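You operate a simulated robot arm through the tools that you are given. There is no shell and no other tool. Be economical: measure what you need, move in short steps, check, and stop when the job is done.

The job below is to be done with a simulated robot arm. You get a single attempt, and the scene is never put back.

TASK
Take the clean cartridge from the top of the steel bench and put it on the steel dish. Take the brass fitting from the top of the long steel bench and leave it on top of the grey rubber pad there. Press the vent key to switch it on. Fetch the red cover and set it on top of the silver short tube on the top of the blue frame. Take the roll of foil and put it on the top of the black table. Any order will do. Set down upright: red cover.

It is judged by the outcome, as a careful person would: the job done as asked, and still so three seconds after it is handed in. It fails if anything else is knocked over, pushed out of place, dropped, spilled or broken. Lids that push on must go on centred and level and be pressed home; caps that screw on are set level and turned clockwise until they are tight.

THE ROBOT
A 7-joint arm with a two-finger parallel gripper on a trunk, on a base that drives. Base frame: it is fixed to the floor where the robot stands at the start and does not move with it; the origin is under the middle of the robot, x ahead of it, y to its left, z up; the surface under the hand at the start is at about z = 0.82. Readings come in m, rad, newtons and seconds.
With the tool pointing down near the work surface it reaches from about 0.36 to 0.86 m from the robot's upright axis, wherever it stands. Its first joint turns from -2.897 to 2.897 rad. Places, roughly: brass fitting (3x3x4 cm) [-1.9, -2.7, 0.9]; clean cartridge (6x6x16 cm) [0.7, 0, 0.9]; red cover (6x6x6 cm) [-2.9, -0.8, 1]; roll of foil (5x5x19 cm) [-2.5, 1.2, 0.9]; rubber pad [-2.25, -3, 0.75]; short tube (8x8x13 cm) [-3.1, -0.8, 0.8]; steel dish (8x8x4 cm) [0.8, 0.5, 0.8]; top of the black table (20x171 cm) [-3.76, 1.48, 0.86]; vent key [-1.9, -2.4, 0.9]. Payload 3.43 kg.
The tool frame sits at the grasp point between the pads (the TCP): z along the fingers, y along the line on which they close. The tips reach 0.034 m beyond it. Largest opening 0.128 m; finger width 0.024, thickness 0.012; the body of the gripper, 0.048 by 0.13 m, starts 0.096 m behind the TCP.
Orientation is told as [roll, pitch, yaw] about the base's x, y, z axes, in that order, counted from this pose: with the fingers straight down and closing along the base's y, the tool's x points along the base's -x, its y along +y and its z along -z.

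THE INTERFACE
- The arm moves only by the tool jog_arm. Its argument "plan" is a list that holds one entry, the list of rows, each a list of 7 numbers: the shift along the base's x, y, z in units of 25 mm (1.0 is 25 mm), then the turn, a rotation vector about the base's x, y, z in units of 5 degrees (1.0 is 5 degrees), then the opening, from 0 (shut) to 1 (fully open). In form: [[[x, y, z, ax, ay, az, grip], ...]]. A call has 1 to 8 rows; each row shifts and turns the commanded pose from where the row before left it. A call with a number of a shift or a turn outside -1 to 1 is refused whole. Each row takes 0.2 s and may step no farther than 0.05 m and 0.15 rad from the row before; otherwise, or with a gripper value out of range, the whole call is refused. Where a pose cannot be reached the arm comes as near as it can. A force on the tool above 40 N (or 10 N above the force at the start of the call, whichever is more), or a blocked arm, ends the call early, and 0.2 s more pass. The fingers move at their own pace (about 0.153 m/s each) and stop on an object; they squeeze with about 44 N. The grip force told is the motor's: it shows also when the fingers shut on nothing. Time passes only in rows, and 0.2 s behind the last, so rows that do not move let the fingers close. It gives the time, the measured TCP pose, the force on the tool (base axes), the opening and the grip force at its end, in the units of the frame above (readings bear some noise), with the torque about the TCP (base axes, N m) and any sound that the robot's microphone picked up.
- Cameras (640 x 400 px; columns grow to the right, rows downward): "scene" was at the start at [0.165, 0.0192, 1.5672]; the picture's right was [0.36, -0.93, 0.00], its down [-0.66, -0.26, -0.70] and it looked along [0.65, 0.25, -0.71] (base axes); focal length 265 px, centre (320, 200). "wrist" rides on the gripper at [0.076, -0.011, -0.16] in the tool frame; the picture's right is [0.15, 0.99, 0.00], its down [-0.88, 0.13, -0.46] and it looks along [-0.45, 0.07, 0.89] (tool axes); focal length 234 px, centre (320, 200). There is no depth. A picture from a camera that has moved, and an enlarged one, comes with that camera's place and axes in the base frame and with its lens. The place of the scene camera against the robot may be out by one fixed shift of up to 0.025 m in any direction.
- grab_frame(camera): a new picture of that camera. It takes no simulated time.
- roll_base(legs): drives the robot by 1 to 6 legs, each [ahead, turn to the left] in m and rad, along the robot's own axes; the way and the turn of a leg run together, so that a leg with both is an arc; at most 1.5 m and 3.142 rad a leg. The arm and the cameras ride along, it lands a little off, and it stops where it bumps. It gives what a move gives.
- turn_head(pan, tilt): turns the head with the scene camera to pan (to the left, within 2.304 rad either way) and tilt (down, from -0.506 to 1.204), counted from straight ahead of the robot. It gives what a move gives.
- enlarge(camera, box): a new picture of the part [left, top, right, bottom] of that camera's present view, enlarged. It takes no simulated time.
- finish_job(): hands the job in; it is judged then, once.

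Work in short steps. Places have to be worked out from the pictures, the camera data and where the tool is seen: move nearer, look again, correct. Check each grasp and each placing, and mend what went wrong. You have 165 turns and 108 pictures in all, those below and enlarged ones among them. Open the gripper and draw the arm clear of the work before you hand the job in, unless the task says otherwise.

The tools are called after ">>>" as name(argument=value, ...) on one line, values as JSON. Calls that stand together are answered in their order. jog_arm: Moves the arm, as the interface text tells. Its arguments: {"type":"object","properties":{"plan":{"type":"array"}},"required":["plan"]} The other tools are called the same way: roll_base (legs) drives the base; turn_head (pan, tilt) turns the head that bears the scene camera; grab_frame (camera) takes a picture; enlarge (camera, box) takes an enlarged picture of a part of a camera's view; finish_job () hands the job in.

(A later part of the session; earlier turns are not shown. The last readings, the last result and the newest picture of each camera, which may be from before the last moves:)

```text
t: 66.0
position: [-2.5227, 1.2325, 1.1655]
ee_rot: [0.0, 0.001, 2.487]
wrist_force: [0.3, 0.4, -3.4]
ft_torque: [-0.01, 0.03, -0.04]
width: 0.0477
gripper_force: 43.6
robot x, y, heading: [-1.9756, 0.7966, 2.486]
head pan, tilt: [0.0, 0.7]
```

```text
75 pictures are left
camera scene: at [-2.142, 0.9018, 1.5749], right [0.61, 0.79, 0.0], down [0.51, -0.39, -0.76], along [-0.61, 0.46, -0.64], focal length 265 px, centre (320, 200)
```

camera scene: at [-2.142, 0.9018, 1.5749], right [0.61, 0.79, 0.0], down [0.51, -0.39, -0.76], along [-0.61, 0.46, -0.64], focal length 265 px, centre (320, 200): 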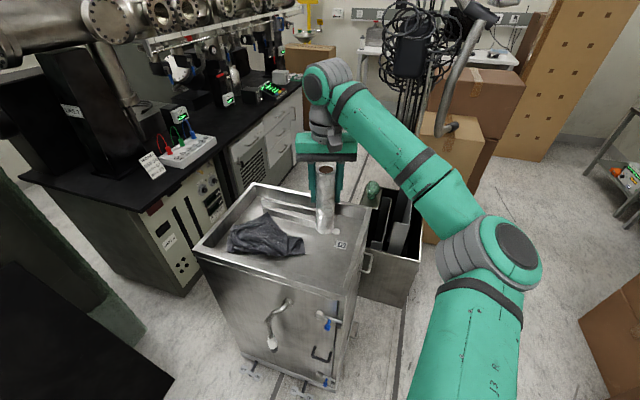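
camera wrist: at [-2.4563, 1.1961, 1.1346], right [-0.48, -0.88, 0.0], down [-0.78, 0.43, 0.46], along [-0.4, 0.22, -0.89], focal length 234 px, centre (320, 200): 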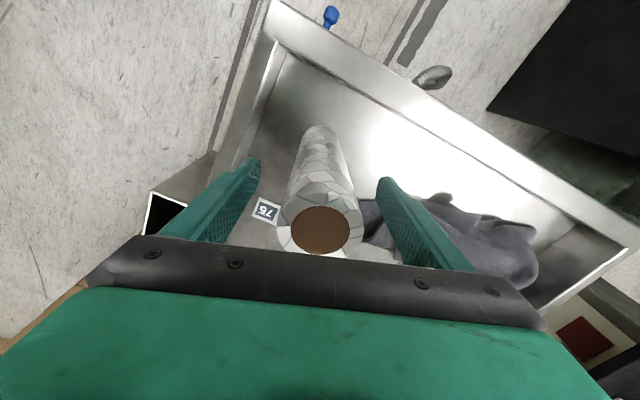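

The roll is held. The cart blocks the direct way to the black table, so I tuck the arm, back off and look for a way round.

>>> jog_arm(plan=[[[0, 0, 1, 0, 0, 0, 0], [0, 0, 1, 0, 0, 0, 0], [0, 0, 1, 0, 0, 0, 0], [0.79, -0.61, 0, 0, 0, 0, 0], [0.79, -0.61, 0, 0, 0, 0, 0], [0.79, -0.61, 0, 0, 0, 0, 0], [0.79, -0.61, 0, 0, 0, 0, 0], [0.79, -0.61, 0, 0, 0, 0, 0]]])

>>> jog_arm(plan=[[[0.79, -0.61, 0, 0, 0, 0, 0], [0.79, -0.61, 0, 0, 0, 0, 0], [0.79, -0.61, 0, 0, 0, 0, 0]]])

>>> roll_base(legs=[[-0.3, 0]])

>>> turn_head(pan=-0.75, tilt=0.4)

>>> grab_frame(camera="scene")

>>> turn_head(pan=0.6, tilt=0.6)

>>> grab_frame(camera="scene")

```text
t: 67.8
position: [-2.4251, 1.1567, 1.2426]
ee_rot: [-0.001, 0.0, 2.489]
wrist_force: [0.1, 0.2, -4.6]
ft_torque: [-0.03, 0.06, 0.03]
width: 0.0474
gripper_force: 43.7
robot x, y, heading: [-1.9728, 0.7954, 2.488]
head pan, tilt: [0.0, 0.7]
```

```text
t: 68.7
position: [-2.3643, 1.1117, 1.2414]
ee_rot: [0.002, -0.002, 2.488]
wrist_force: [-0.2, -0.4, -3.9]
ft_torque: [0.01, -0.03, -0.02]
width: 0.0476
gripper_force: 43.8
robot x, y, heading: [-1.9764, 0.7975, 2.491]
head pan, tilt: [0.0, 0.7]
```

```text
t: 70.7
position: [-2.1244, 0.9283, 1.2427]
ee_rot: [0.0, 0.0, 2.49]
wrist_force: [-0.3, 0.0, -3.5]
ft_torque: [-0.02, 0.0, 0.02]
width: 0.0475
gripper_force: 43.8
robot x, y, heading: [-1.735, 0.6168, 2.492]
head pan, tilt: [0.0, 0.7]
```

```text
t: 71.8
position: [-2.1252, 0.9281, 1.2404]
ee_rot: [0.0, 0.001, 2.491]
wrist_force: [0.1, 0.6, -4.0]
ft_torque: [0.0, 0.01, -0.02]
width: 0.0474
gripper_force: 44.2
robot x, y, heading: [-1.74, 0.6154, 2.49]
head pan, tilt: [-0.75, 0.4]
```

```text
74 pictures are left
camera scene: at [-1.8509, 0.7584, 1.6017], right [0.99, 0.17, 0.0], down [0.07, -0.38, -0.92], along [-0.15, 0.91, -0.39], focal length 265 px, centre (320, 200)
```

scene: 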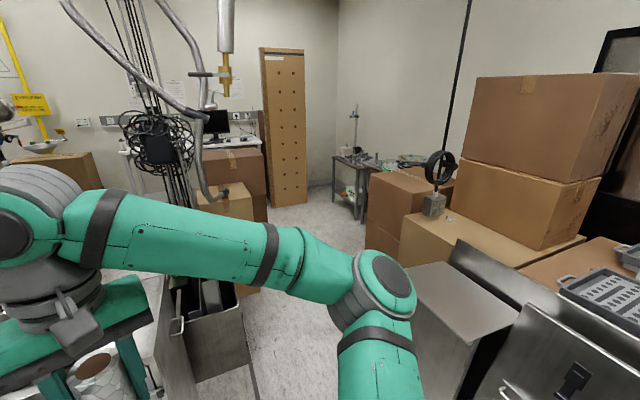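

```text
t: 73.3
position: [-2.1246, 0.9277, 1.2413]
ee_rot: [-0.001, 0.001, 2.491]
wrist_force: [-0.9, -0.3, -4.4]
ft_torque: [-0.03, 0.05, -0.02]
width: 0.0475
gripper_force: 44.1
robot x, y, heading: [-1.7351, 0.6112, 2.487]
head pan, tilt: [0.6, 0.6]
```

```text
73 pictures are left
camera scene: at [-1.9236, 0.6717, 1.5835], right [0.05, 1.0, 0.0], down [0.56, -0.03, -0.83], along [-0.82, 0.04, -0.56], focal length 265 px, centre (320, 200)
```

scene: 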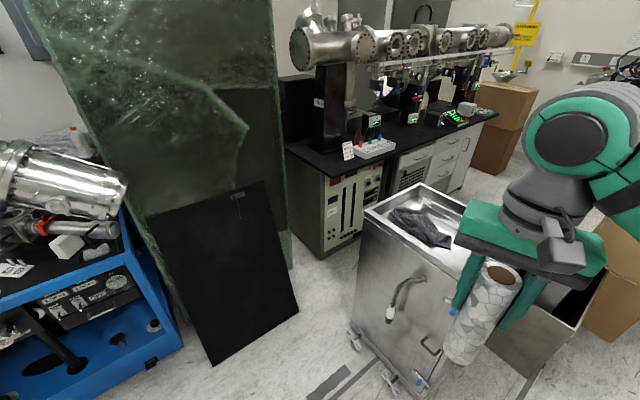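

The table's free front-left corner is at about (-3.17, 0.76, 0.87), and it can be reached through the gap between the leaning board and the cart. I turn and drive up to that gap with the arm high.

>>> roll_base(legs=[[0, 0.62], [0.65, 0]])

>>> turn_head(pan=-0.1, tilt=0.75)

>>> grab_frame(camera="scene")

>>> grab_frame(camera="wrist")

```text
t: 78.8
position: [-2.8824, 0.6686, 1.2411]
ee_rot: [0.0, -0.001, 3.106]
wrist_force: [-0.4, -0.2, -3.5]
ft_torque: [-0.02, 0.01, -0.03]
width: 0.0475
gripper_force: 44.2
robot x, y, heading: [-2.3852, 0.6343, 3.113]
head pan, tilt: [0.6, 0.6]
```

```text
t: 79.8
position: [-2.8823, 0.6682, 1.2411]
ee_rot: [0.001, 0.002, 3.106]
wrist_force: [-0.6, -0.2, -3.6]
ft_torque: [-0.03, 0.0, -0.01]
width: 0.0475
gripper_force: 43.9
robot x, y, heading: [-2.3863, 0.6379, 3.108]
head pan, tilt: [-0.099, 0.75]
```

```text
72 pictures are left
camera scene: at [-2.586, 0.6409, 1.5707], right [0.13, 0.99, 0.0], down [0.68, -0.09, -0.73], along [-0.72, 0.1, -0.68], focal length 265 px, centre (320, 200)
```

scene: 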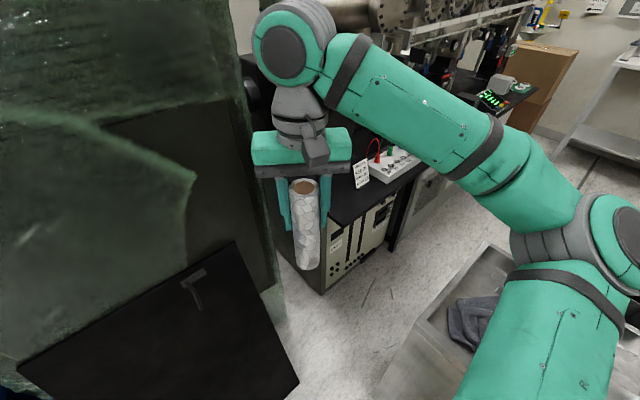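

```text
71 pictures are left
camera wrist: at [-2.8067, 0.6767, 1.401], right [0.11, -0.99, 0.0], down [-0.88, -0.1, 0.46], along [-0.45, -0.05, -0.89], focal length 234 px, centre (320, 200)
```

wrist: 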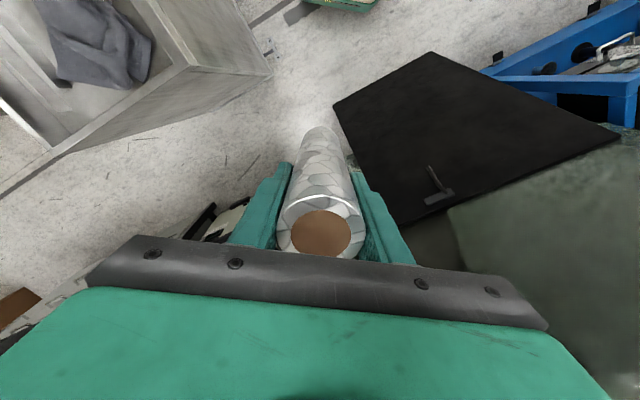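

There is clearance to the glass and the cart. I creep forward 0.15 m, then move the roll over the table corner.

>>> roll_base(legs=[[0.15, 0]])

>>> jog_arm(plan=[[[-0.6, 0.8, 0, 0, 0, 0, 0], [-0.6, 0.8, 0, 0, 0, 0, 0], [-0.8, 0.8, 0, 0, 0, 0, 0], [-0.8, 0.8, 0, 0, 0, 0, 0], [-0.9, 0.8, 0, 0, 0, 0, 0], [-0.9, 0.8, 0, 0, 0, 0, 0], [-0.9, 0.5, 0, 0, 0, 0, 0], [0, 0, 0, 0, 0, 0, 0]]])

>>> grab_frame(camera="scene")

>>> grab_frame(camera="wrist")

```text
t: 81.2
position: [-3.0331, 0.6746, 1.2402]
ee_rot: [0.0, 0.001, 3.107]
wrist_force: [-0.3, 0.2, -4.3]
ft_torque: [0.0, -0.03, 0.01]
width: 0.0475
gripper_force: 43.7
robot x, y, heading: [-2.536, 0.6397, 3.103]
head pan, tilt: [-0.099, 0.75]
```

```text
t: 83.0
position: [-3.1722, 0.8065, 1.2414]
ee_rot: [0.0, -0.001, 3.107]
wrist_force: [0.2, -0.9, -3.7]
ft_torque: [0.03, 0.01, -0.02]
width: 0.0471
gripper_force: 44.1
robot x, y, heading: [-2.5347, 0.6419, 3.105]
head pan, tilt: [-0.099, 0.75]
```

```text
70 pictures are left
camera scene: at [-2.7372, 0.6463, 1.5706], right [0.13, 0.99, 0.0], down [0.68, -0.09, -0.73], along [-0.72, 0.1, -0.68], focal length 265 px, centre (320, 200)
```

scene: 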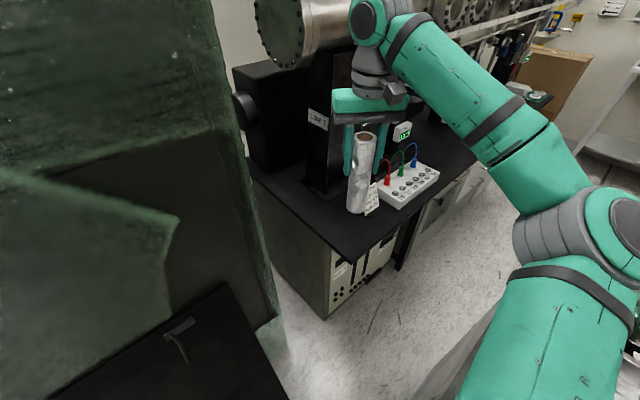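

```text
69 pictures are left
camera wrist: at [-3.0956, 0.8139, 1.4008], right [0.11, -0.99, 0.0], down [-0.88, -0.1, 0.46], along [-0.45, -0.05, -0.89], focal length 234 px, centre (320, 200)
```

wrist: 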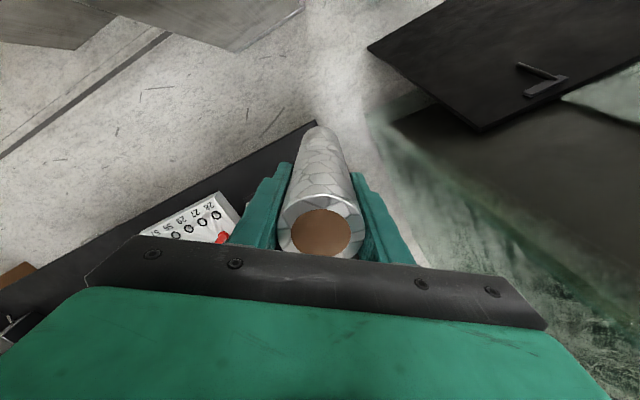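

The table corner is at about (-3.18, 0.81). I aim for (-3.315, 0.81), clear of the sign and box, and start lowering.

>>> jog_arm(plan=[[[-1, 0, 0, 0, 0, 0, 0], [-1, 0, 0, 0, 0, 0, 0], [-1, 0, 0, 0, 0, 0, 0], [-1, 0, 0, 0, 0, 0, 0], [-1, 0, -1, 0, 0, 0, 0], [-0.7, 0.1, -1, 0, 0, 0, 0], [0, 0, -1, 0, 0, 0, 0], [0, 0, -1, 0, 0, 0, 0]]])

>>> jog_arm(plan=[[[0, 0, -1, 0, 0, 0, 0], [0, 0, -1, 0, 0, 0, 0], [0, 0, -0.5, 0, 0, 0, 0], [0, 0, 0, 0, 0, 0, 0]]])

>>> grab_frame(camera="scene")

>>> grab_frame(camera="wrist")

```text
t: 84.8
position: [-3.3136, 0.808, 1.1406]
ee_rot: [-0.001, 0.0, 3.109]
wrist_force: [-0.4, 0.6, -3.9]
ft_torque: [0.07, 0.02, 0.04]
width: 0.0473
gripper_force: 43.7
robot x, y, heading: [-2.5334, 0.6414, 3.102]
head pan, tilt: [-0.099, 0.75]
```

```text
t: 85.8
position: [-3.3133, 0.8084, 1.0782]
ee_rot: [-0.002, 0.002, 3.107]
wrist_force: [0.3, 0.4, -3.6]
ft_torque: [-0.05, 0.01, -0.01]
width: 0.0475
gripper_force: 43.5
robot x, y, heading: [-2.5364, 0.6451, 3.103]
head pan, tilt: [-0.099, 0.75]
```

```text
68 pictures are left
camera scene: at [-2.7373, 0.6463, 1.5706], right [0.13, 0.99, 0.0], down [0.68, -0.09, -0.73], along [-0.72, 0.1, -0.68], focal length 265 px, centre (320, 200)
```

scene: 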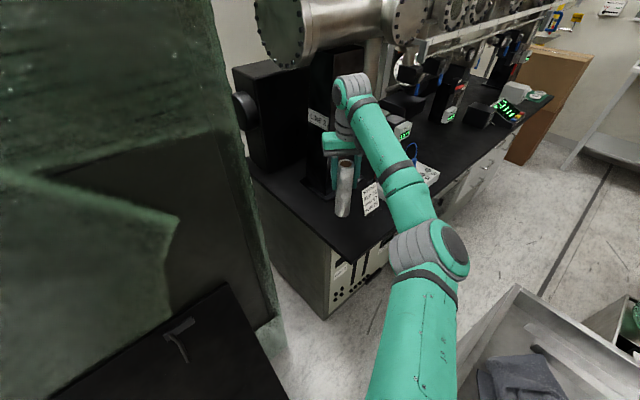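

```text
67 pictures are left
camera wrist: at [-3.2378, 0.8171, 1.2382], right [0.11, -0.99, 0.0], down [-0.88, -0.1, 0.46], along [-0.45, -0.05, -0.89], focal length 234 px, centre (320, 200)
```

wrist: 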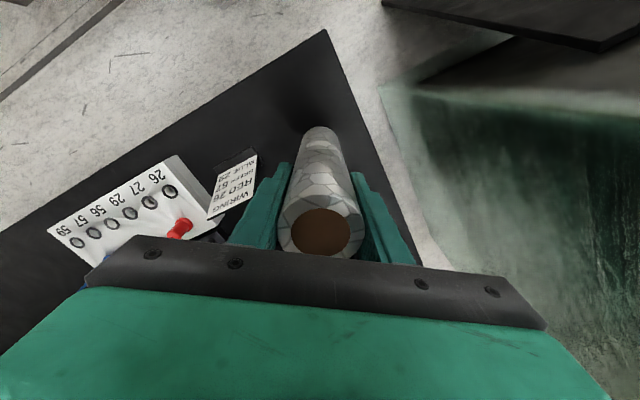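

The roll is well inside the edges and clear of the sign. I continue down slowly to feel contact.

>>> jog_arm(plan=[[[0, 0, -1, 0, 0, 0, 0], [0, 0, -0.7, 0, 0, 0, 0], [0, 0, -0.2, 0, 0, 0, 0], [0, 0, -0.2, 0, 0, 0, 0], [0, 0, 0, 0, 0, 0, 0]]])

>>> jog_arm(plan=[[[0, 0, -0.12, 0, 0, 0, 0], [0, 0, -0.12, 0, 0, 0, 0], [0, 0, 0, 0, 0, 0, 0]]])

>>> enlarge(camera="scene", box=[270, 120, 430, 280])

```text
t: 87.0
position: [-3.3133, 0.8083, 1.027]
ee_rot: [0.001, 0.0, 3.108]
wrist_force: [0.2, -0.3, -3.4]
ft_torque: [0.01, 0.03, 0.0]
width: 0.0474
gripper_force: 43.8
robot x, y, heading: [-2.5364, 0.6444, 3.107]
head pan, tilt: [-0.099, 0.75]
```

```text
t: 87.8
position: [-3.3147, 0.8095, 1.0207]
ee_rot: [-0.002, 0.0, 3.106]
wrist_force: [0.0, 0.7, -3.9]
ft_torque: [0.02, 0.0, -0.02]
width: 0.0478
gripper_force: 43.9
robot x, y, heading: [-2.5303, 0.6389, 3.107]
head pan, tilt: [-0.099, 0.75]
```

```text
2.50 times, centred on (350, 200) of scene
camera zoom: at [-2.7373, 0.6463, 1.5706], right [0.13, 0.99, 0.0], down [0.68, -0.09, -0.73], along [-0.72, 0.1, -0.68], focal length 663 px, centre (245, 200)
```

zoom: 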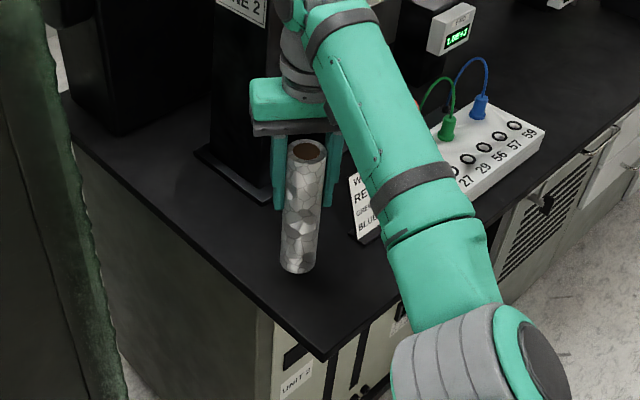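

>>> jog_arm(plan=[[[0, 0, -0.12, 0, 0, 0, 0], [0, 0, -0.12, 0, 0, 0, 0], [0, 0, -0.12, 0, 0, 0, 0], [0, 0, 0, 0, 0, 0, 0]]])

>>> jog_arm(plan=[[[0, 0, -0.12, 0, 0, 0, 0], [0, 0, -0.12, 0, 0, 0, 0], [0, 0, 0, 0, 0, 0, 0]]])

```text
t: 88.8
position: [-3.314, 0.8088, 1.0108]
ee_rot: [-0.001, 0.0, 3.108]
wrist_force: [0.3, -0.8, -3.7]
ft_torque: [0.0, 0.03, -0.01]
width: 0.0476
gripper_force: 43.8
robot x, y, heading: [-2.5362, 0.6414, 3.105]
head pan, tilt: [-0.099, 0.75]
```

```text
t: 89.6
position: [-3.3142, 0.808, 1.0051]
ee_rot: [-0.001, 0.0, 3.108]
wrist_force: [-1.4, -0.3, -4.3]
ft_torque: [0.0, 0.02, -0.03]
width: 0.0476
gripper_force: 43.9
robot x, y, heading: [-2.5368, 0.6446, 3.11]
head pan, tilt: [-0.099, 0.75]
```

No contact yet, so I continue in 3 mm steps.

>>> jog_arm(plan=[[[0, 0, -0.12, 0, 0, 0, 0], [0, 0, -0.12, 0, 0, 0, 0], [0, 0, 0, 0, 0, 0, 0]]])

>>> jog_arm(plan=[[[0, 0, -0.12, 0, 0, 0, 0], [0, 0, -0.12, 0, 0, 0, 0], [0, 0, 0, 0, 0, 0, 0]]])

>>> enlarge(camera="scene", box=[270, 120, 430, 280])

```text
t: 90.4
position: [-3.3143, 0.8089, 1.0008]
ee_rot: [0.0, 0.002, 3.109]
wrist_force: [0.2, 0.3, -3.2]
ft_torque: [-0.02, 0.01, 0.01]
width: 0.0476
gripper_force: 44.0
robot x, y, heading: [-2.5305, 0.6435, 3.108]
head pan, tilt: [-0.099, 0.75]
```

```text
t: 91.2
position: [-3.3129, 0.8077, 0.9945]
ee_rot: [0.001, -0.002, 3.108]
wrist_force: [1.3, -0.3, 6.7]
ft_torque: [-0.12, -0.49, 0.01]
width: 0.0475
gripper_force: 43.9
robot x, y, heading: [-2.5328, 0.6396, 3.106]
head pan, tilt: [-0.099, 0.75]
```

```text
2.50 times, centred on (350, 200) of scene
camera zoom: at [-2.7369, 0.6462, 1.5707], right [0.13, 0.99, 0.0], down [0.68, -0.09, -0.73], along [-0.72, 0.1, -0.68], focal length 663 px, centre (245, 200)
```

zoom: 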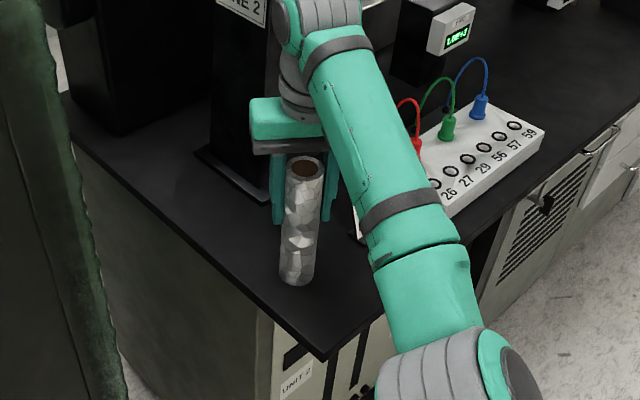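

The roll touches the table (+10 N). I open slightly and rise straight up.

>>> jog_arm(plan=[[[0, 0, 0.08, 0, 0, 0, 0.45], [0, 0, 0, 0, 0, 0, 0.55], [0, 0, 0, 0, 0, 0, 0.55], [0, 0, 0.8, 0, 0, 0, 0.55], [0, 0, 1, 0, 0, 0, 0.55], [0, 0, 1, 0, 0, 0, 0.55], [0, 0, 1, 0, 0, 0, 0.55], [0, 0, 1, 0, 0, 0, 0.55]]])

>>> jog_arm(plan=[[[0, 0, 1, 0, 0, 0, 0.55], [0, 0, 1, 0, 0, 0, 0.55], [0, 0, 1, 0, 0, 0, 0.55], [0, 0, 1, 0, 0, 0, 0.55], [1, 0, 0, 0, 0, 0, 0.55], [1, -0.3, 0, 0, 0, 0, 0.55], [1, -0.5, 0, 0, 0, 0, 0.55], [1, -0.5, 0, 0, 0, 0, 0.55]]])

>>> jog_arm(plan=[[[1, -0.5, 0, 0, 0, 0, 0.55], [1, -0.6, 0, 0, 0, 0, 0.55], [1, -0.6, 0, 0, 0, 0, 0.55], [1, -0.6, 0, 0, 0, 0, 0.55], [1, -0.6, 0, 0, 0, 0, 0.55], [1, -0.6, 0, 0, 0, 0, 0.55], [1, -0.6, 0, 0, 0, 0, 0.55]]])

>>> grab_frame(camera="scene")

```text
t: 93.0
position: [-3.3134, 0.808, 1.1159]
ee_rot: [0.0, 0.001, 3.109]
wrist_force: [0.3, -0.3, -1.0]
ft_torque: [0.01, -0.05, -0.02]
width: 0.0706
gripper_force: 0.2
robot x, y, heading: [-2.5363, 0.6429, 3.113]
head pan, tilt: [-0.099, 0.75]
```

```text
t: 94.8
position: [-3.2142, 0.7756, 1.2161]
ee_rot: [0.0, 0.0, 3.107]
wrist_force: [-0.5, 0.1, -0.2]
ft_torque: [0.01, 0.0, 0.01]
width: 0.0702
gripper_force: 0.0
robot x, y, heading: [-2.5359, 0.6441, 3.105]
head pan, tilt: [-0.099, 0.75]
```

```text
t: 96.4
position: [-3.0372, 0.673, 1.2145]
ee_rot: [0.0, 0.0, 3.107]
wrist_force: [-1.0, 0.6, -1.1]
ft_torque: [-0.01, 0.0, 0.02]
width: 0.0703
gripper_force: 0.0
robot x, y, heading: [-2.5343, 0.6402, 3.106]
head pan, tilt: [-0.099, 0.75]
```

```text
64 pictures are left
camera scene: at [-2.7372, 0.6464, 1.5706], right [0.13, 0.99, 0.0], down [0.68, -0.09, -0.73], along [-0.72, 0.1, -0.68], focal length 265 px, centre (320, 200)
```

scene: 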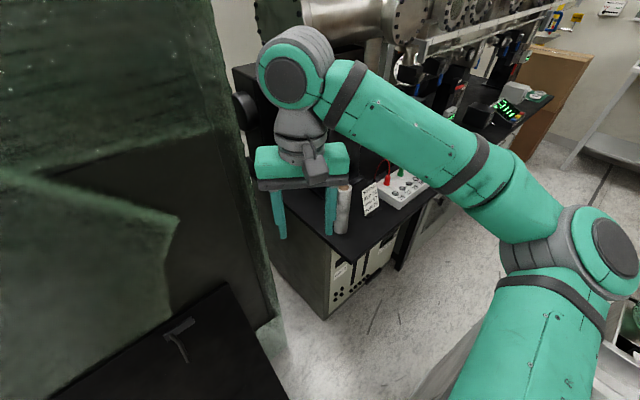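

The foil stands on the black table. I back out and look toward the blue frame.

>>> roll_base(legs=[[-0.9, 0], [0, 0.75]])

>>> turn_head(pan=-0.1, tilt=0.4)

>>> grab_frame(camera="scene")

```text
t: 102.0
position: [-2.1279, 0.5887, 1.2154]
ee_rot: [0.002, 0.0, -3.07]
wrist_force: [0.0, -0.4, 0.1]
ft_torque: [0.01, 0.01, 0.03]
width: 0.0707
gripper_force: 0.0
robot x, y, heading: [-1.6266, 0.605, -3.072]
head pan, tilt: [-0.099, 0.75]
stopped in leg 2: the robot was blocked; the commanded pose is now the measured one
```

```text
t: 102.8
position: [-2.1281, 0.5891, 1.2153]
ee_rot: [0.0, 0.001, -3.071]
wrist_force: [0.1, -0.7, -0.4]
ft_torque: [0.02, -0.01, -0.04]
width: 0.0703
gripper_force: 0.0
robot x, y, heading: [-1.6249, 0.6102, -3.076]
head pan, tilt: [-0.099, 0.4]
```

```text
63 pictures are left
camera scene: at [-1.8359, 0.5956, 1.6017], right [0.03, 1.0, 0.0], down [0.39, -0.01, -0.92], along [-0.92, 0.03, -0.39], focal length 265 px, centre (320, 200)
```

scene: 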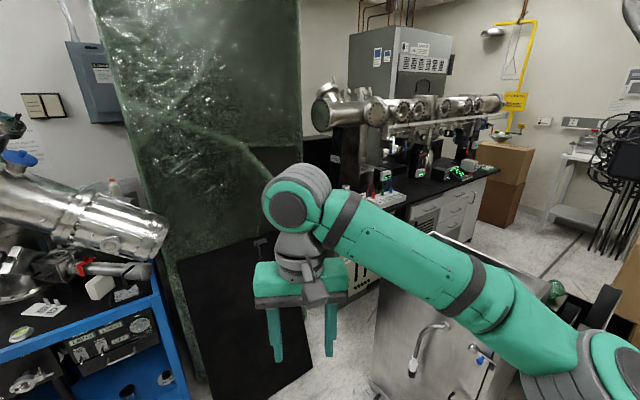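

The turn was blocked after about 0.1 rad. I look to the right and rear to see what the robot touched.

>>> turn_head(pan=-1.7, tilt=0.7)

>>> grab_frame(camera="scene")

>>> turn_head(pan=2.2, tilt=0.8)

>>> grab_frame(camera="scene")

```text
t: 104.5
position: [-2.1268, 0.5885, 1.2154]
ee_rot: [0.0, 0.002, -3.067]
wrist_force: [0.6, 0.6, 0.5]
ft_torque: [-0.01, -0.01, 0.0]
width: 0.0703
gripper_force: 0.1
robot x, y, heading: [-1.623, 0.6054, -3.074]
head pan, tilt: [-1.7, 0.7]
```

```text
62 pictures are left
camera scene: at [-1.7382, 0.6775, 1.5749], right [1.0, -0.06, 0.0], down [-0.04, -0.64, -0.77], along [0.05, 0.76, -0.64], focal length 265 px, centre (320, 200)
```

scene: 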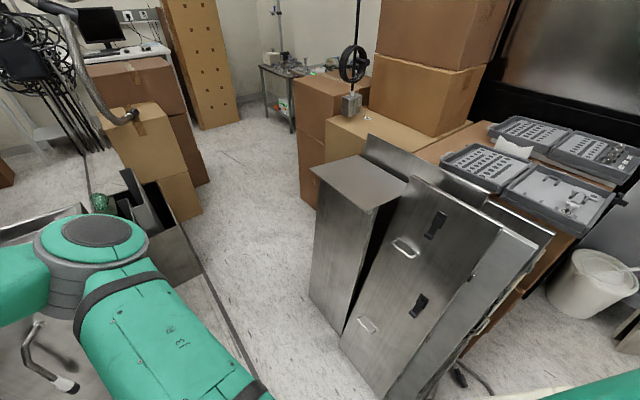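

```text
t: 107.7
position: [-2.1276, 0.5885, 1.215]
ee_rot: [0.0, 0.001, -3.072]
wrist_force: [0.7, 0.2, 0.2]
ft_torque: [0.03, 0.01, -0.02]
width: 0.0703
gripper_force: 0.0
robot x, y, heading: [-1.6268, 0.6089, -3.07]
head pan, tilt: [2.201, 0.799]
```

```text
61 pictures are left
camera scene: at [-1.6914, 0.5309, 1.5667], right [-0.77, -0.64, 0.0], down [-0.46, 0.55, -0.7], along [0.45, -0.53, -0.72], focal length 265 px, centre (320, 200)
```

scene: 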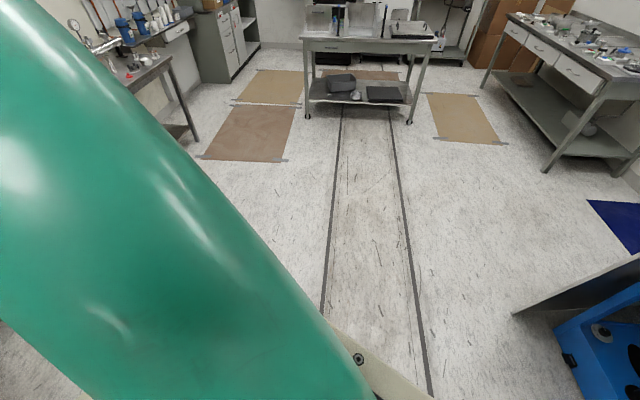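

The leaning panels stand about 0.5 m off the base's rear corner, which stopped the turn. I drive forward first, then turn left.

>>> roll_base(legs=[[0.3, 0], [0, 0.65]])

>>> turn_head(pan=0.1, tilt=0.5)

>>> grab_frame(camera="scene")

```text
t: 111.7
position: [-2.3095, 0.2683, 1.2149]
ee_rot: [-0.001, 0.0, -2.421]
wrist_force: [-0.4, -0.6, -0.5]
ft_torque: [0.02, 0.01, 0.01]
width: 0.0706
gripper_force: 0.1
robot x, y, heading: [-1.9217, 0.5936, -2.423]
head pan, tilt: [2.201, 0.799]
```

```text
t: 113.7
position: [-2.3101, 0.2693, 1.2153]
ee_rot: [0.0, 0.0, -2.421]
wrist_force: [0.2, 0.3, 0.6]
ft_torque: [-0.02, 0.0, 0.03]
width: 0.0704
gripper_force: 0.1
robot x, y, heading: [-1.9216, 0.5923, -2.422]
head pan, tilt: [0.099, 0.499]
```

```text
60 pictures are left
camera scene: at [-2.0767, 0.4444, 1.5926], right [-0.73, 0.68, 0.0], down [0.33, 0.35, -0.88], along [-0.6, -0.64, -0.48], focal length 265 px, centre (320, 200)
```

scene: 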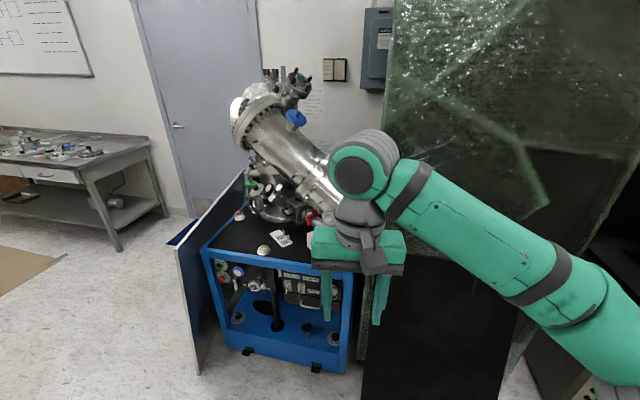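

>>> enlarge(camera="scene", box=[190, 60, 350, 290])

```text
1.74 times, centred on (270, 175) of scene
camera zoom: at [-2.0767, 0.4444, 1.5926], right [-0.73, 0.68, 0.0], down [0.33, 0.35, -0.88], along [-0.6, -0.64, -0.48], focal length 461 px, centre (407, 244)
```

zoom: 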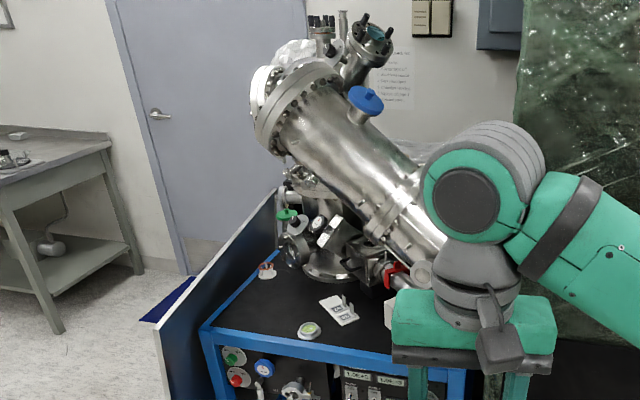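

The tube and cover sit far back on the frame, behind the chamber, so they are better reached from the frame's left side facing the door. I drive round there in stages.

>>> roll_base(legs=[[0, 1.145], [1.45, 0], [0, -1.135], [0.8, 0]])

>>> turn_head(pan=-0.6, tilt=0.5)

>>> grab_frame(camera="scene")

```text
t: 131.2
position: [-2.5099, -1.6335, 1.2143]
ee_rot: [0.0, -0.001, -2.437]
wrist_force: [-0.1, 0.1, 0.8]
ft_torque: [0.01, 0.01, 0.01]
width: 0.0705
gripper_force: 0.1
robot x, y, heading: [-2.1177, -1.3151, -2.438]
head pan, tilt: [0.099, 0.499]
```

```text
t: 132.3
position: [-2.5108, -1.6338, 1.216]
ee_rot: [-0.001, 0.0, -2.437]
wrist_force: [-0.4, -0.4, 0.3]
ft_torque: [-0.02, 0.0, -0.02]
width: 0.0704
gripper_force: 0.1
robot x, y, heading: [-2.1188, -1.3198, -2.437]
head pan, tilt: [-0.6, 0.499]
```

```text
58 pictures are left
camera scene: at [-2.3021, -1.405, 1.5926], right [-0.11, 0.99, 0.0], down [0.48, 0.05, -0.88], along [-0.87, -0.09, -0.48], focal length 265 px, centre (320, 200)
```

scene: 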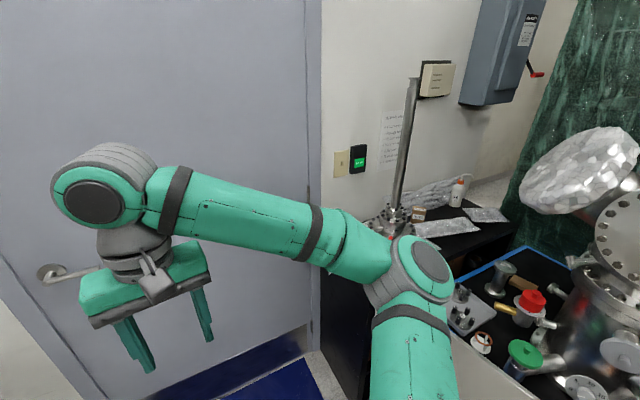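

The red cover and a silver tube are visible at the right, on the blue-edged top. I enlarge that area.

>>> enlarge(camera="scene", box=[430, 220, 640, 400])

```text
2.22 times, centred on (535, 310) of scene
camera zoom: at [-2.3021, -1.405, 1.5926], right [-0.11, 0.99, 0.0], down [0.48, 0.05, -0.88], along [-0.87, -0.09, -0.48], focal length 590 px, centre (-158, -44)
```

zoom: 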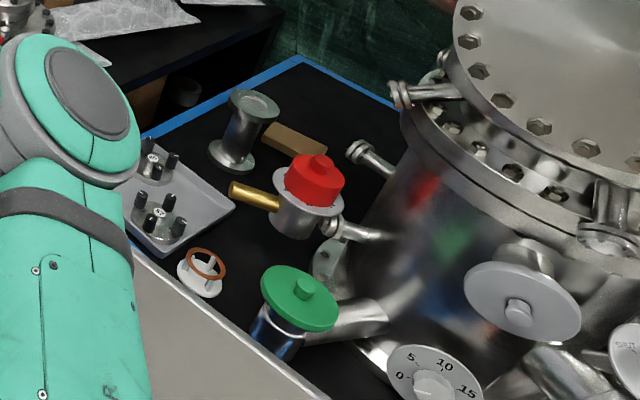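

The cover (≈(-2.86, -0.88), resting on a small fitting) and the tube (≈(-3.09, -0.81), top z≈0.93) are both reachable from near (-2.57, -1.41). I drive there and face the frame.

>>> roll_base(legs=[[0, -0.11], [0.41, 0], [0, -1.486], [0.12, 0]])

>>> turn_head(pan=-0.1, tilt=0.75)

>>> grab_frame(camera="scene")

>>> grab_frame(camera="wrist")

```text
t: 140.4
position: [-2.8397, -1.0537, 1.216]
ee_rot: [0.001, 0.001, 2.25]
wrist_force: [0.2, -0.1, -0.4]
ft_torque: [-0.02, 0.02, 0.02]
width: 0.0702
gripper_force: 0.0
robot x, y, heading: [-2.5345, -1.4569, 2.253]
head pan, tilt: [-0.6, 0.499]
```

```text
t: 141.3
position: [-2.8387, -1.0546, 1.2156]
ee_rot: [0.0, -0.001, 2.253]
wrist_force: [-0.1, -0.3, 1.0]
ft_torque: [0.01, -0.03, 0.02]
width: 0.0705
gripper_force: 0.0
robot x, y, heading: [-2.5289, -1.4562, 2.249]
head pan, tilt: [-0.099, 0.75]
```

```text
56 pictures are left
camera scene: at [-2.6593, -1.315, 1.5707], right [0.84, 0.55, 0.0], down [0.38, -0.57, -0.73], along [-0.4, 0.61, -0.68], focal length 265 px, centre (320, 200)
```

scene: 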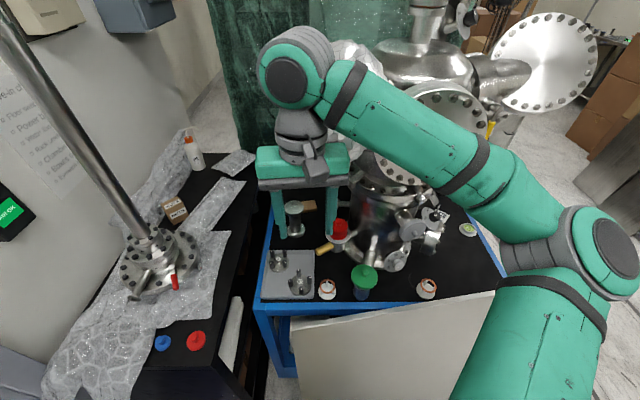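

```text
55 pictures are left
camera wrist: at [-2.7823, -1.1065, 1.3748], right [-0.68, -0.74, 0.0], down [-0.66, 0.6, 0.46], along [-0.34, 0.31, -0.89], focal length 234 px, centre (320, 200)
```

wrist: 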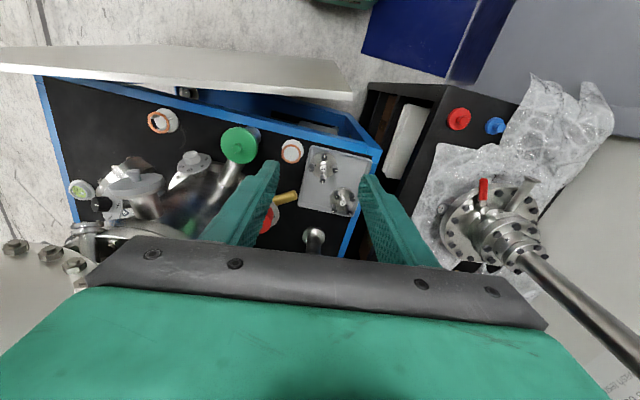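

A chamber stands close to the cover. I shift the gripper to the left for an unobstructed view of the cover's surroundings.

>>> jog_arm(plan=[[[-0.78, -0.63, 0, 0, 0, 0, 0.7], [-0.78, -0.63, 0, 0, 0, 0, 0.7], [-0.78, -0.63, 0, 0, 0, 0, 0.7], [-0.78, -0.63, 0, 0, 0, 0, 0.7], [-0.78, -0.63, 0, 0, 0, 0, 0.7], [-0.78, -0.63, 0, 0, 0, 0, 0.7]]])

>>> enlarge(camera="scene", box=[240, 90, 480, 310])

>>> enlarge(camera="wrist", box=[40, 50, 420, 280])

```text
t: 142.7
position: [-2.9551, -1.1492, 1.2152]
ee_rot: [0.001, 0.001, 2.251]
wrist_force: [0.5, 0.0, 0.3]
ft_torque: [0.01, 0.02, 0.0]
width: 0.0896
gripper_force: 0.1
robot x, y, heading: [-2.5314, -1.4534, 2.254]
head pan, tilt: [-0.099, 0.75]
```

```text
1.82 times, centred on (360, 200) of scene
camera zoom: at [-2.6591, -1.3149, 1.5707], right [0.83, 0.55, 0.0], down [0.38, -0.57, -0.73], along [-0.4, 0.61, -0.68], focal length 482 px, centre (247, 200)
```

zoom: 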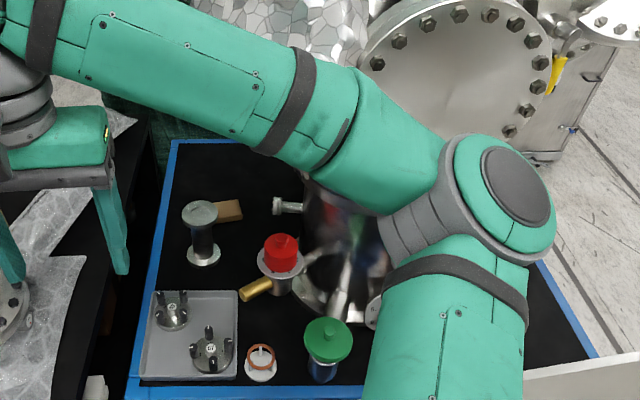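

```text
1.68 times, centred on (230, 165) of wrist
camera zoom: at [-2.8992, -1.2012, 1.3745], right [-0.68, -0.74, 0.0], down [-0.66, 0.6, 0.46], along [-0.34, 0.31, -0.89], focal length 394 px, centre (472, 259)
```

zoom: 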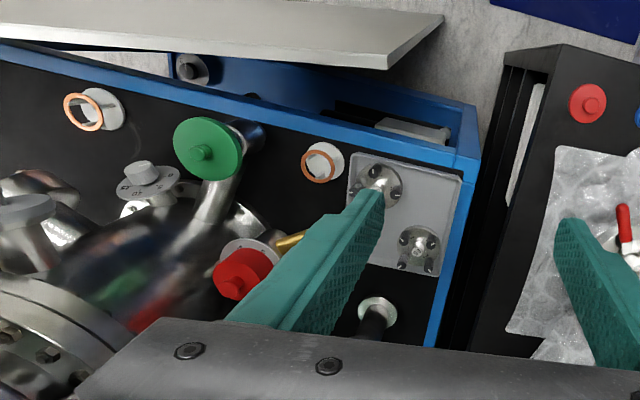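

Cover knob top triangulates to (-2.887, -0.873, 1.027), and the tube to (-3.053, -0.863) with its top near z=0.986. I need to know how close the chamber flange is, so I swing the arm to the right for a clear scene view.

>>> jog_arm(plan=[[[1, 0, 0, 0, 0, 0, 0.7], [1, 0, 0, 0, 0, 0, 0.7], [1, 0, 0, 0, 0, 0, 0.7], [1, 0, 0, 0, 0, 0, 0.7], [1, 0.1, 0, 0, 0, 0, 0.7], [1, 0.1, 0, 0, 0, 0, 0.7], [1, 0.2, 0, 0, 0, 0, 0.7], [1, 0.2, 0, 0, 0, 0, 0.7]]])

>>> jog_arm(plan=[[[1, 0.3, 0, 0, 0, -0.8, 0.7], [1, 0.3, 0, 0, 0, -0.8, 0.7], [1, 0.3, 0, 0, 0, -0.8, 0.7], [1, 0.3, 0, 0, 0, -0.8, 0.7], [1, 0.3, 0, 0, 0, -0.8, 0.7], [1, 0.3, 0, 0, 0, -0.8, 0.7], [1, 0.3, 0, 0, 0, -0.8, 0.7], [1, 0.2, 0, 0, 0, -0.8, 0.7]]])

>>> jog_arm(plan=[[[1, 0, 0, 0, 0, -0.8, 0.7], [1, 0, 0, 0, 0, -0.8, 0.7], [1, 0, 0, 0, 0, -0.8, 0.7], [1, 0, 0, 0, 0, -0.8, 0.7]]])

>>> grab_frame(camera="scene")

```text
t: 144.5
position: [-2.7566, -1.1341, 1.2156]
ee_rot: [0.001, 0.0, 2.256]
wrist_force: [-0.4, 0.0, 0.3]
ft_torque: [0.0, -0.05, -0.02]
width: 0.0896
gripper_force: 0.0
robot x, y, heading: [-2.53, -1.4582, 2.252]
head pan, tilt: [-0.099, 0.75]
```

```text
t: 146.3
position: [-2.5558, -1.0765, 1.2147]
ee_rot: [0.0, -0.001, 1.692]
wrist_force: [-0.6, -0.9, 0.0]
ft_torque: [-0.03, -0.04, 0.0]
width: 0.0893
gripper_force: 0.1
robot x, y, heading: [-2.5315, -1.4546, 2.254]
head pan, tilt: [-0.099, 0.75]
```

```text
t: 147.3
position: [-2.4559, -1.0775, 1.2145]
ee_rot: [-0.001, -0.001, 1.416]
wrist_force: [-0.1, 0.1, -0.5]
ft_torque: [-0.03, -0.01, 0.01]
width: 0.0895
gripper_force: 0.0
robot x, y, heading: [-2.5294, -1.4515, 2.252]
head pan, tilt: [-0.099, 0.75]
```

```text
52 pictures are left
camera scene: at [-2.6594, -1.315, 1.5706], right [0.83, 0.55, 0.0], down [0.38, -0.57, -0.73], along [-0.4, 0.61, -0.68], focal length 265 px, centre (320, 200)
```

scene: 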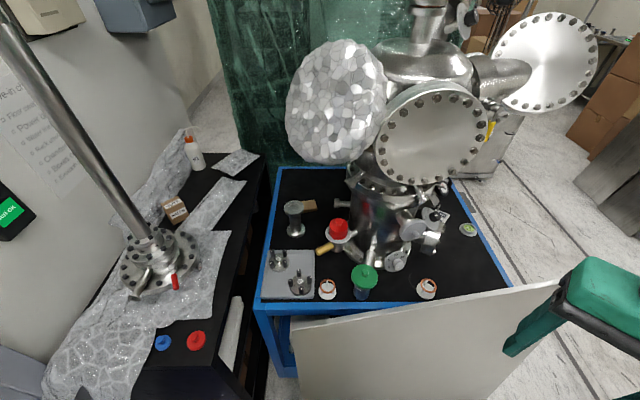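

A foil-wrapped dome hangs above the cover (≈(-2.90, -0.90), bottom z≈1.28), so a vertical approach is out and I will use a tilted one from this side. First I enlarge the view of the cover and tube.

>>> enlarge(camera="scene", box=[260, 180, 390, 310])

>>> enlarge(camera="scene", box=[280, 190, 360, 250])

```text
3.08 times, centred on (325, 245) of scene
camera zoom: at [-2.6594, -1.315, 1.5706], right [0.83, 0.55, 0.0], down [0.38, -0.57, -0.73], along [-0.4, 0.61, -0.68], focal length 816 px, centre (305, 62)
```

zoom: 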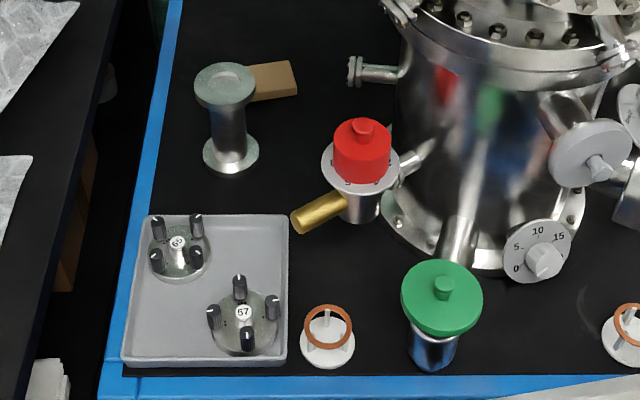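

```text
6.67 times, centred on (320, 220) of scene
camera zoom: at [-2.6594, -1.315, 1.5706], right [0.83, 0.55, 0.0], down [0.38, -0.57, -0.73], along [-0.4, 0.61, -0.68], focal length 1768 px, centre (320, 67)
```

zoom: 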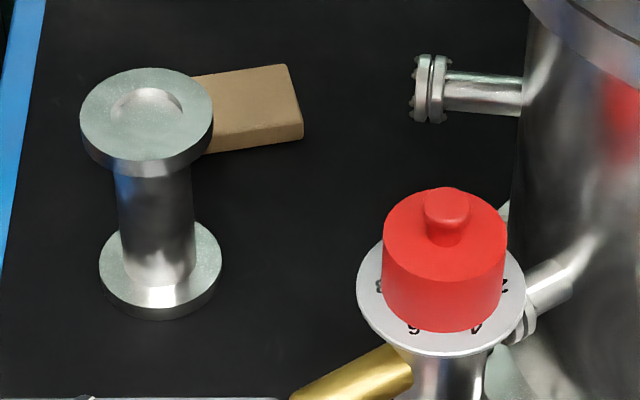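

Plan: grasp the cover with the tool pointing 40° below horizontal at heading ≈2.0, TCP about (-2.888, -0.870, 1.005). First I bring the arm in front of it, still vertical and clear of the dome.

>>> jog_arm(plan=[[[-1, 0, 0, 0, 0, 0.8, 0.7], [-1, 0, 0, 0, 0, 0.8, 0.7], [-1, 0, 0, 0, 0, 0.8, 0.7], [-1, 0, 0, 0, 0, 0.8, 0.7], [-1, 0, 0, 0, 0, 0.8, 0.7], [-1, 0, 0, 0, 0, 0.8, 0.7], [-1, 0, 0, 0, 0, 0.8, 0.7], [-1, 0, 0, 0, 0, 0.8, 0.7]]])

>>> jog_arm(plan=[[[-1, 0, 0, 0, 0, 0.3, 0.7], [-1, 0, 0, 0, 0, 0, 0.7], [-1, 0, 0, 0.909, 0.416, 0, 0.7], [-0.9, 0, 0, 0.909, 0.416, 0, 0.7], [-0.7, 0.2, 0, 0.909, 0.416, 0, 0.7], [-0.3, 0.4, 0, 0.909, 0.416, 0, 0.7], [-0.2, 0.5, 0, 0.909, 0.416, 0, 0.7]]])

>>> grab_frame(camera="scene")

```text
t: 149.1
position: [-2.6552, -1.0767, 1.2158]
ee_rot: [-0.001, 0.0, 1.973]
wrist_force: [0.6, 0.3, -0.5]
ft_torque: [0.01, -0.03, -0.03]
width: 0.0898
gripper_force: 0.2
robot x, y, heading: [-2.5319, -1.457, 2.261]
head pan, tilt: [-0.099, 0.75]
```

```text
t: 150.7
position: [-2.7833, -1.0487, 1.2161]
ee_rot: [0.0, -0.438, 1.999]
wrist_force: [-0.6, -0.2, 0.2]
ft_torque: [0.02, 0.0, 0.01]
width: 0.0897
gripper_force: 0.2
robot x, y, heading: [-2.53, -1.4547, 2.252]
head pan, tilt: [-0.099, 0.75]
```

```text
49 pictures are left
camera scene: at [-2.6593, -1.3151, 1.5707], right [0.83, 0.55, 0.0], down [0.38, -0.57, -0.73], along [-0.4, 0.61, -0.68], focal length 265 px, centre (320, 200)
```

scene: 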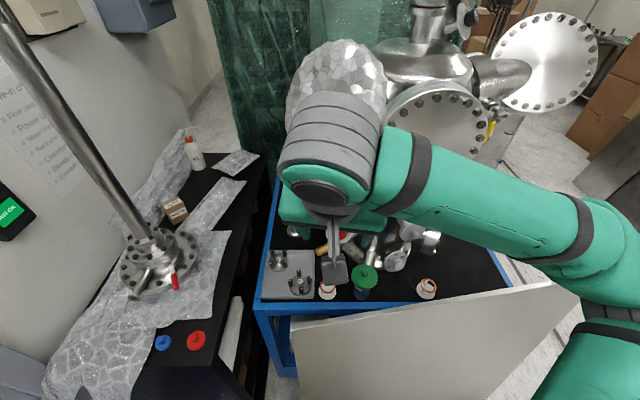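

Tilting works and the hand stays clear. I continue tilting and go to the pre-grasp point.

>>> jog_arm(plan=[[[0, 0, -0.8, 0.909, 0.416, 0, 0.7], [-0.4, 0.4, -1, 0.909, 0.416, 0, 0.7], [-0.7, 0.7, -1, 0.909, 0.416, 0, 0.7], [-0.8, 0.8, -1, 0.909, 0.416, 0, 0.7], [-0.6, 0.8, -1, 0.909, 0.416, 0, 0.7], [-0.1, 0.6, -0.5, 0, 0, 0, 0.7], [0, 0, 0, 0, 0, 0, 0.7]]])

>>> grab_frame(camera="wrist")

>>> grab_frame(camera="scene")

```text
t: 152.3
position: [-2.8482, -0.9665, 1.0825]
ee_rot: [0.003, -0.869, 1.999]
wrist_force: [0.3, 1.0, 0.5]
ft_torque: [-0.01, 0.0, 0.01]
width: 0.0897
gripper_force: 0.0
robot x, y, heading: [-2.5341, -1.455, 2.251]
head pan, tilt: [-0.099, 0.75]
```

```text
48 pictures are left
camera wrist: at [-2.767, -1.1177, 1.1267], right [-0.86, -0.5, -0.11], down [-0.21, 0.14, 0.97], along [-0.46, 0.86, -0.23], focal length 234 px, centre (320, 200)
```

wrist: 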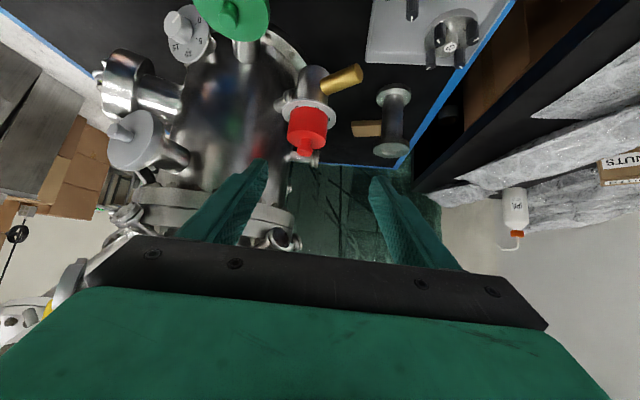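

```text
47 pictures are left
camera scene: at [-2.6593, -1.3151, 1.5707], right [0.83, 0.55, 0.0], down [0.38, -0.57, -0.73], along [-0.4, 0.61, -0.68], focal length 265 px, centre (320, 200)
```

scene: 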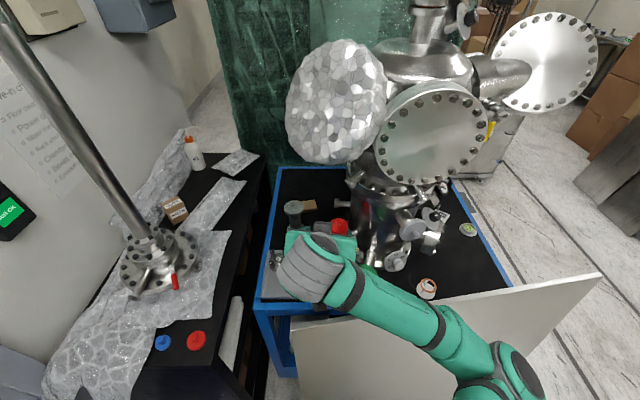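

Wrist-only triangulation (more trustworthy) gives cover axis (-2.885, -0.834) with knob top z≈0.99, and tube (-3.083, -0.801) with top ≈0.90. I advance along the tool axis to 6 cm short and check.

>>> jog_arm(plan=[[[-0.18, 0.9, -0.75, 0, 0, 0, 0.7], [-0.18, 0.9, -0.75, 0, 0, 0, 0.7], [-0.18, 0.9, -0.75, 0, 0, 0, 0.7], [-0.18, 0.9, -0.75, 0, 0, 0, 0.7], [0, 0, 0, 0, 0, 0, 0.7]]])

>>> grab_frame(camera="wrist")

```text
t: 153.5
position: [-2.8653, -0.8747, 1.0079]
ee_rot: [0.002, -0.87, 1.999]
wrist_force: [-0.1, -0.1, -0.4]
ft_torque: [0.04, 0.03, -0.03]
width: 0.0897
gripper_force: 0.0
robot x, y, heading: [-2.5337, -1.4555, 2.25]
head pan, tilt: [-0.099, 0.75]
```

```text
46 pictures are left
camera wrist: at [-2.7851, -1.0263, 1.0519], right [-0.86, -0.5, -0.11], down [-0.21, 0.14, 0.97], along [-0.46, 0.86, -0.23], focal length 234 px, centre (320, 200)
```

wrist: 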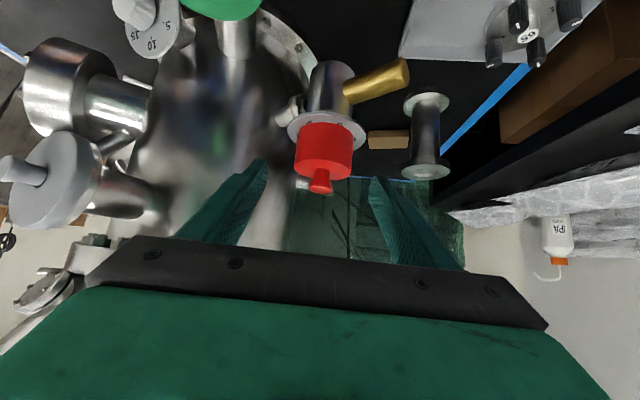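

The cover is centred laterally to within a few mm. I advance the last 6 cm to straddle it and check again.

>>> jog_arm(plan=[[[-0.4, 0.75, -0.75, 0, 0, 0, 0.7], [-0.45, 0.8, -0.8, 0, 0, 0, 0.7], [0, 0, 0, 0, 0, 0, 0.7]]])

>>> grab_frame(camera="wrist")

```text
t: 154.3
position: [-2.8871, -0.8366, 0.9689]
ee_rot: [0.001, -0.871, 2.001]
wrist_force: [-0.8, -0.6, -0.4]
ft_torque: [0.01, -0.02, 0.04]
width: 0.0896
gripper_force: 0.0
robot x, y, heading: [-2.534, -1.4583, 2.253]
head pan, tilt: [-0.099, 0.75]
```

```text
45 pictures are left
camera wrist: at [-2.8067, -0.9886, 1.013], right [-0.86, -0.5, -0.11], down [-0.21, 0.14, 0.97], along [-0.46, 0.86, -0.23], focal length 234 px, centre (320, 200)
```

wrist: 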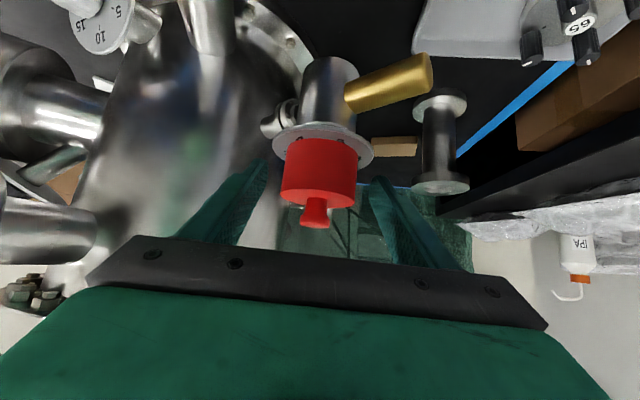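

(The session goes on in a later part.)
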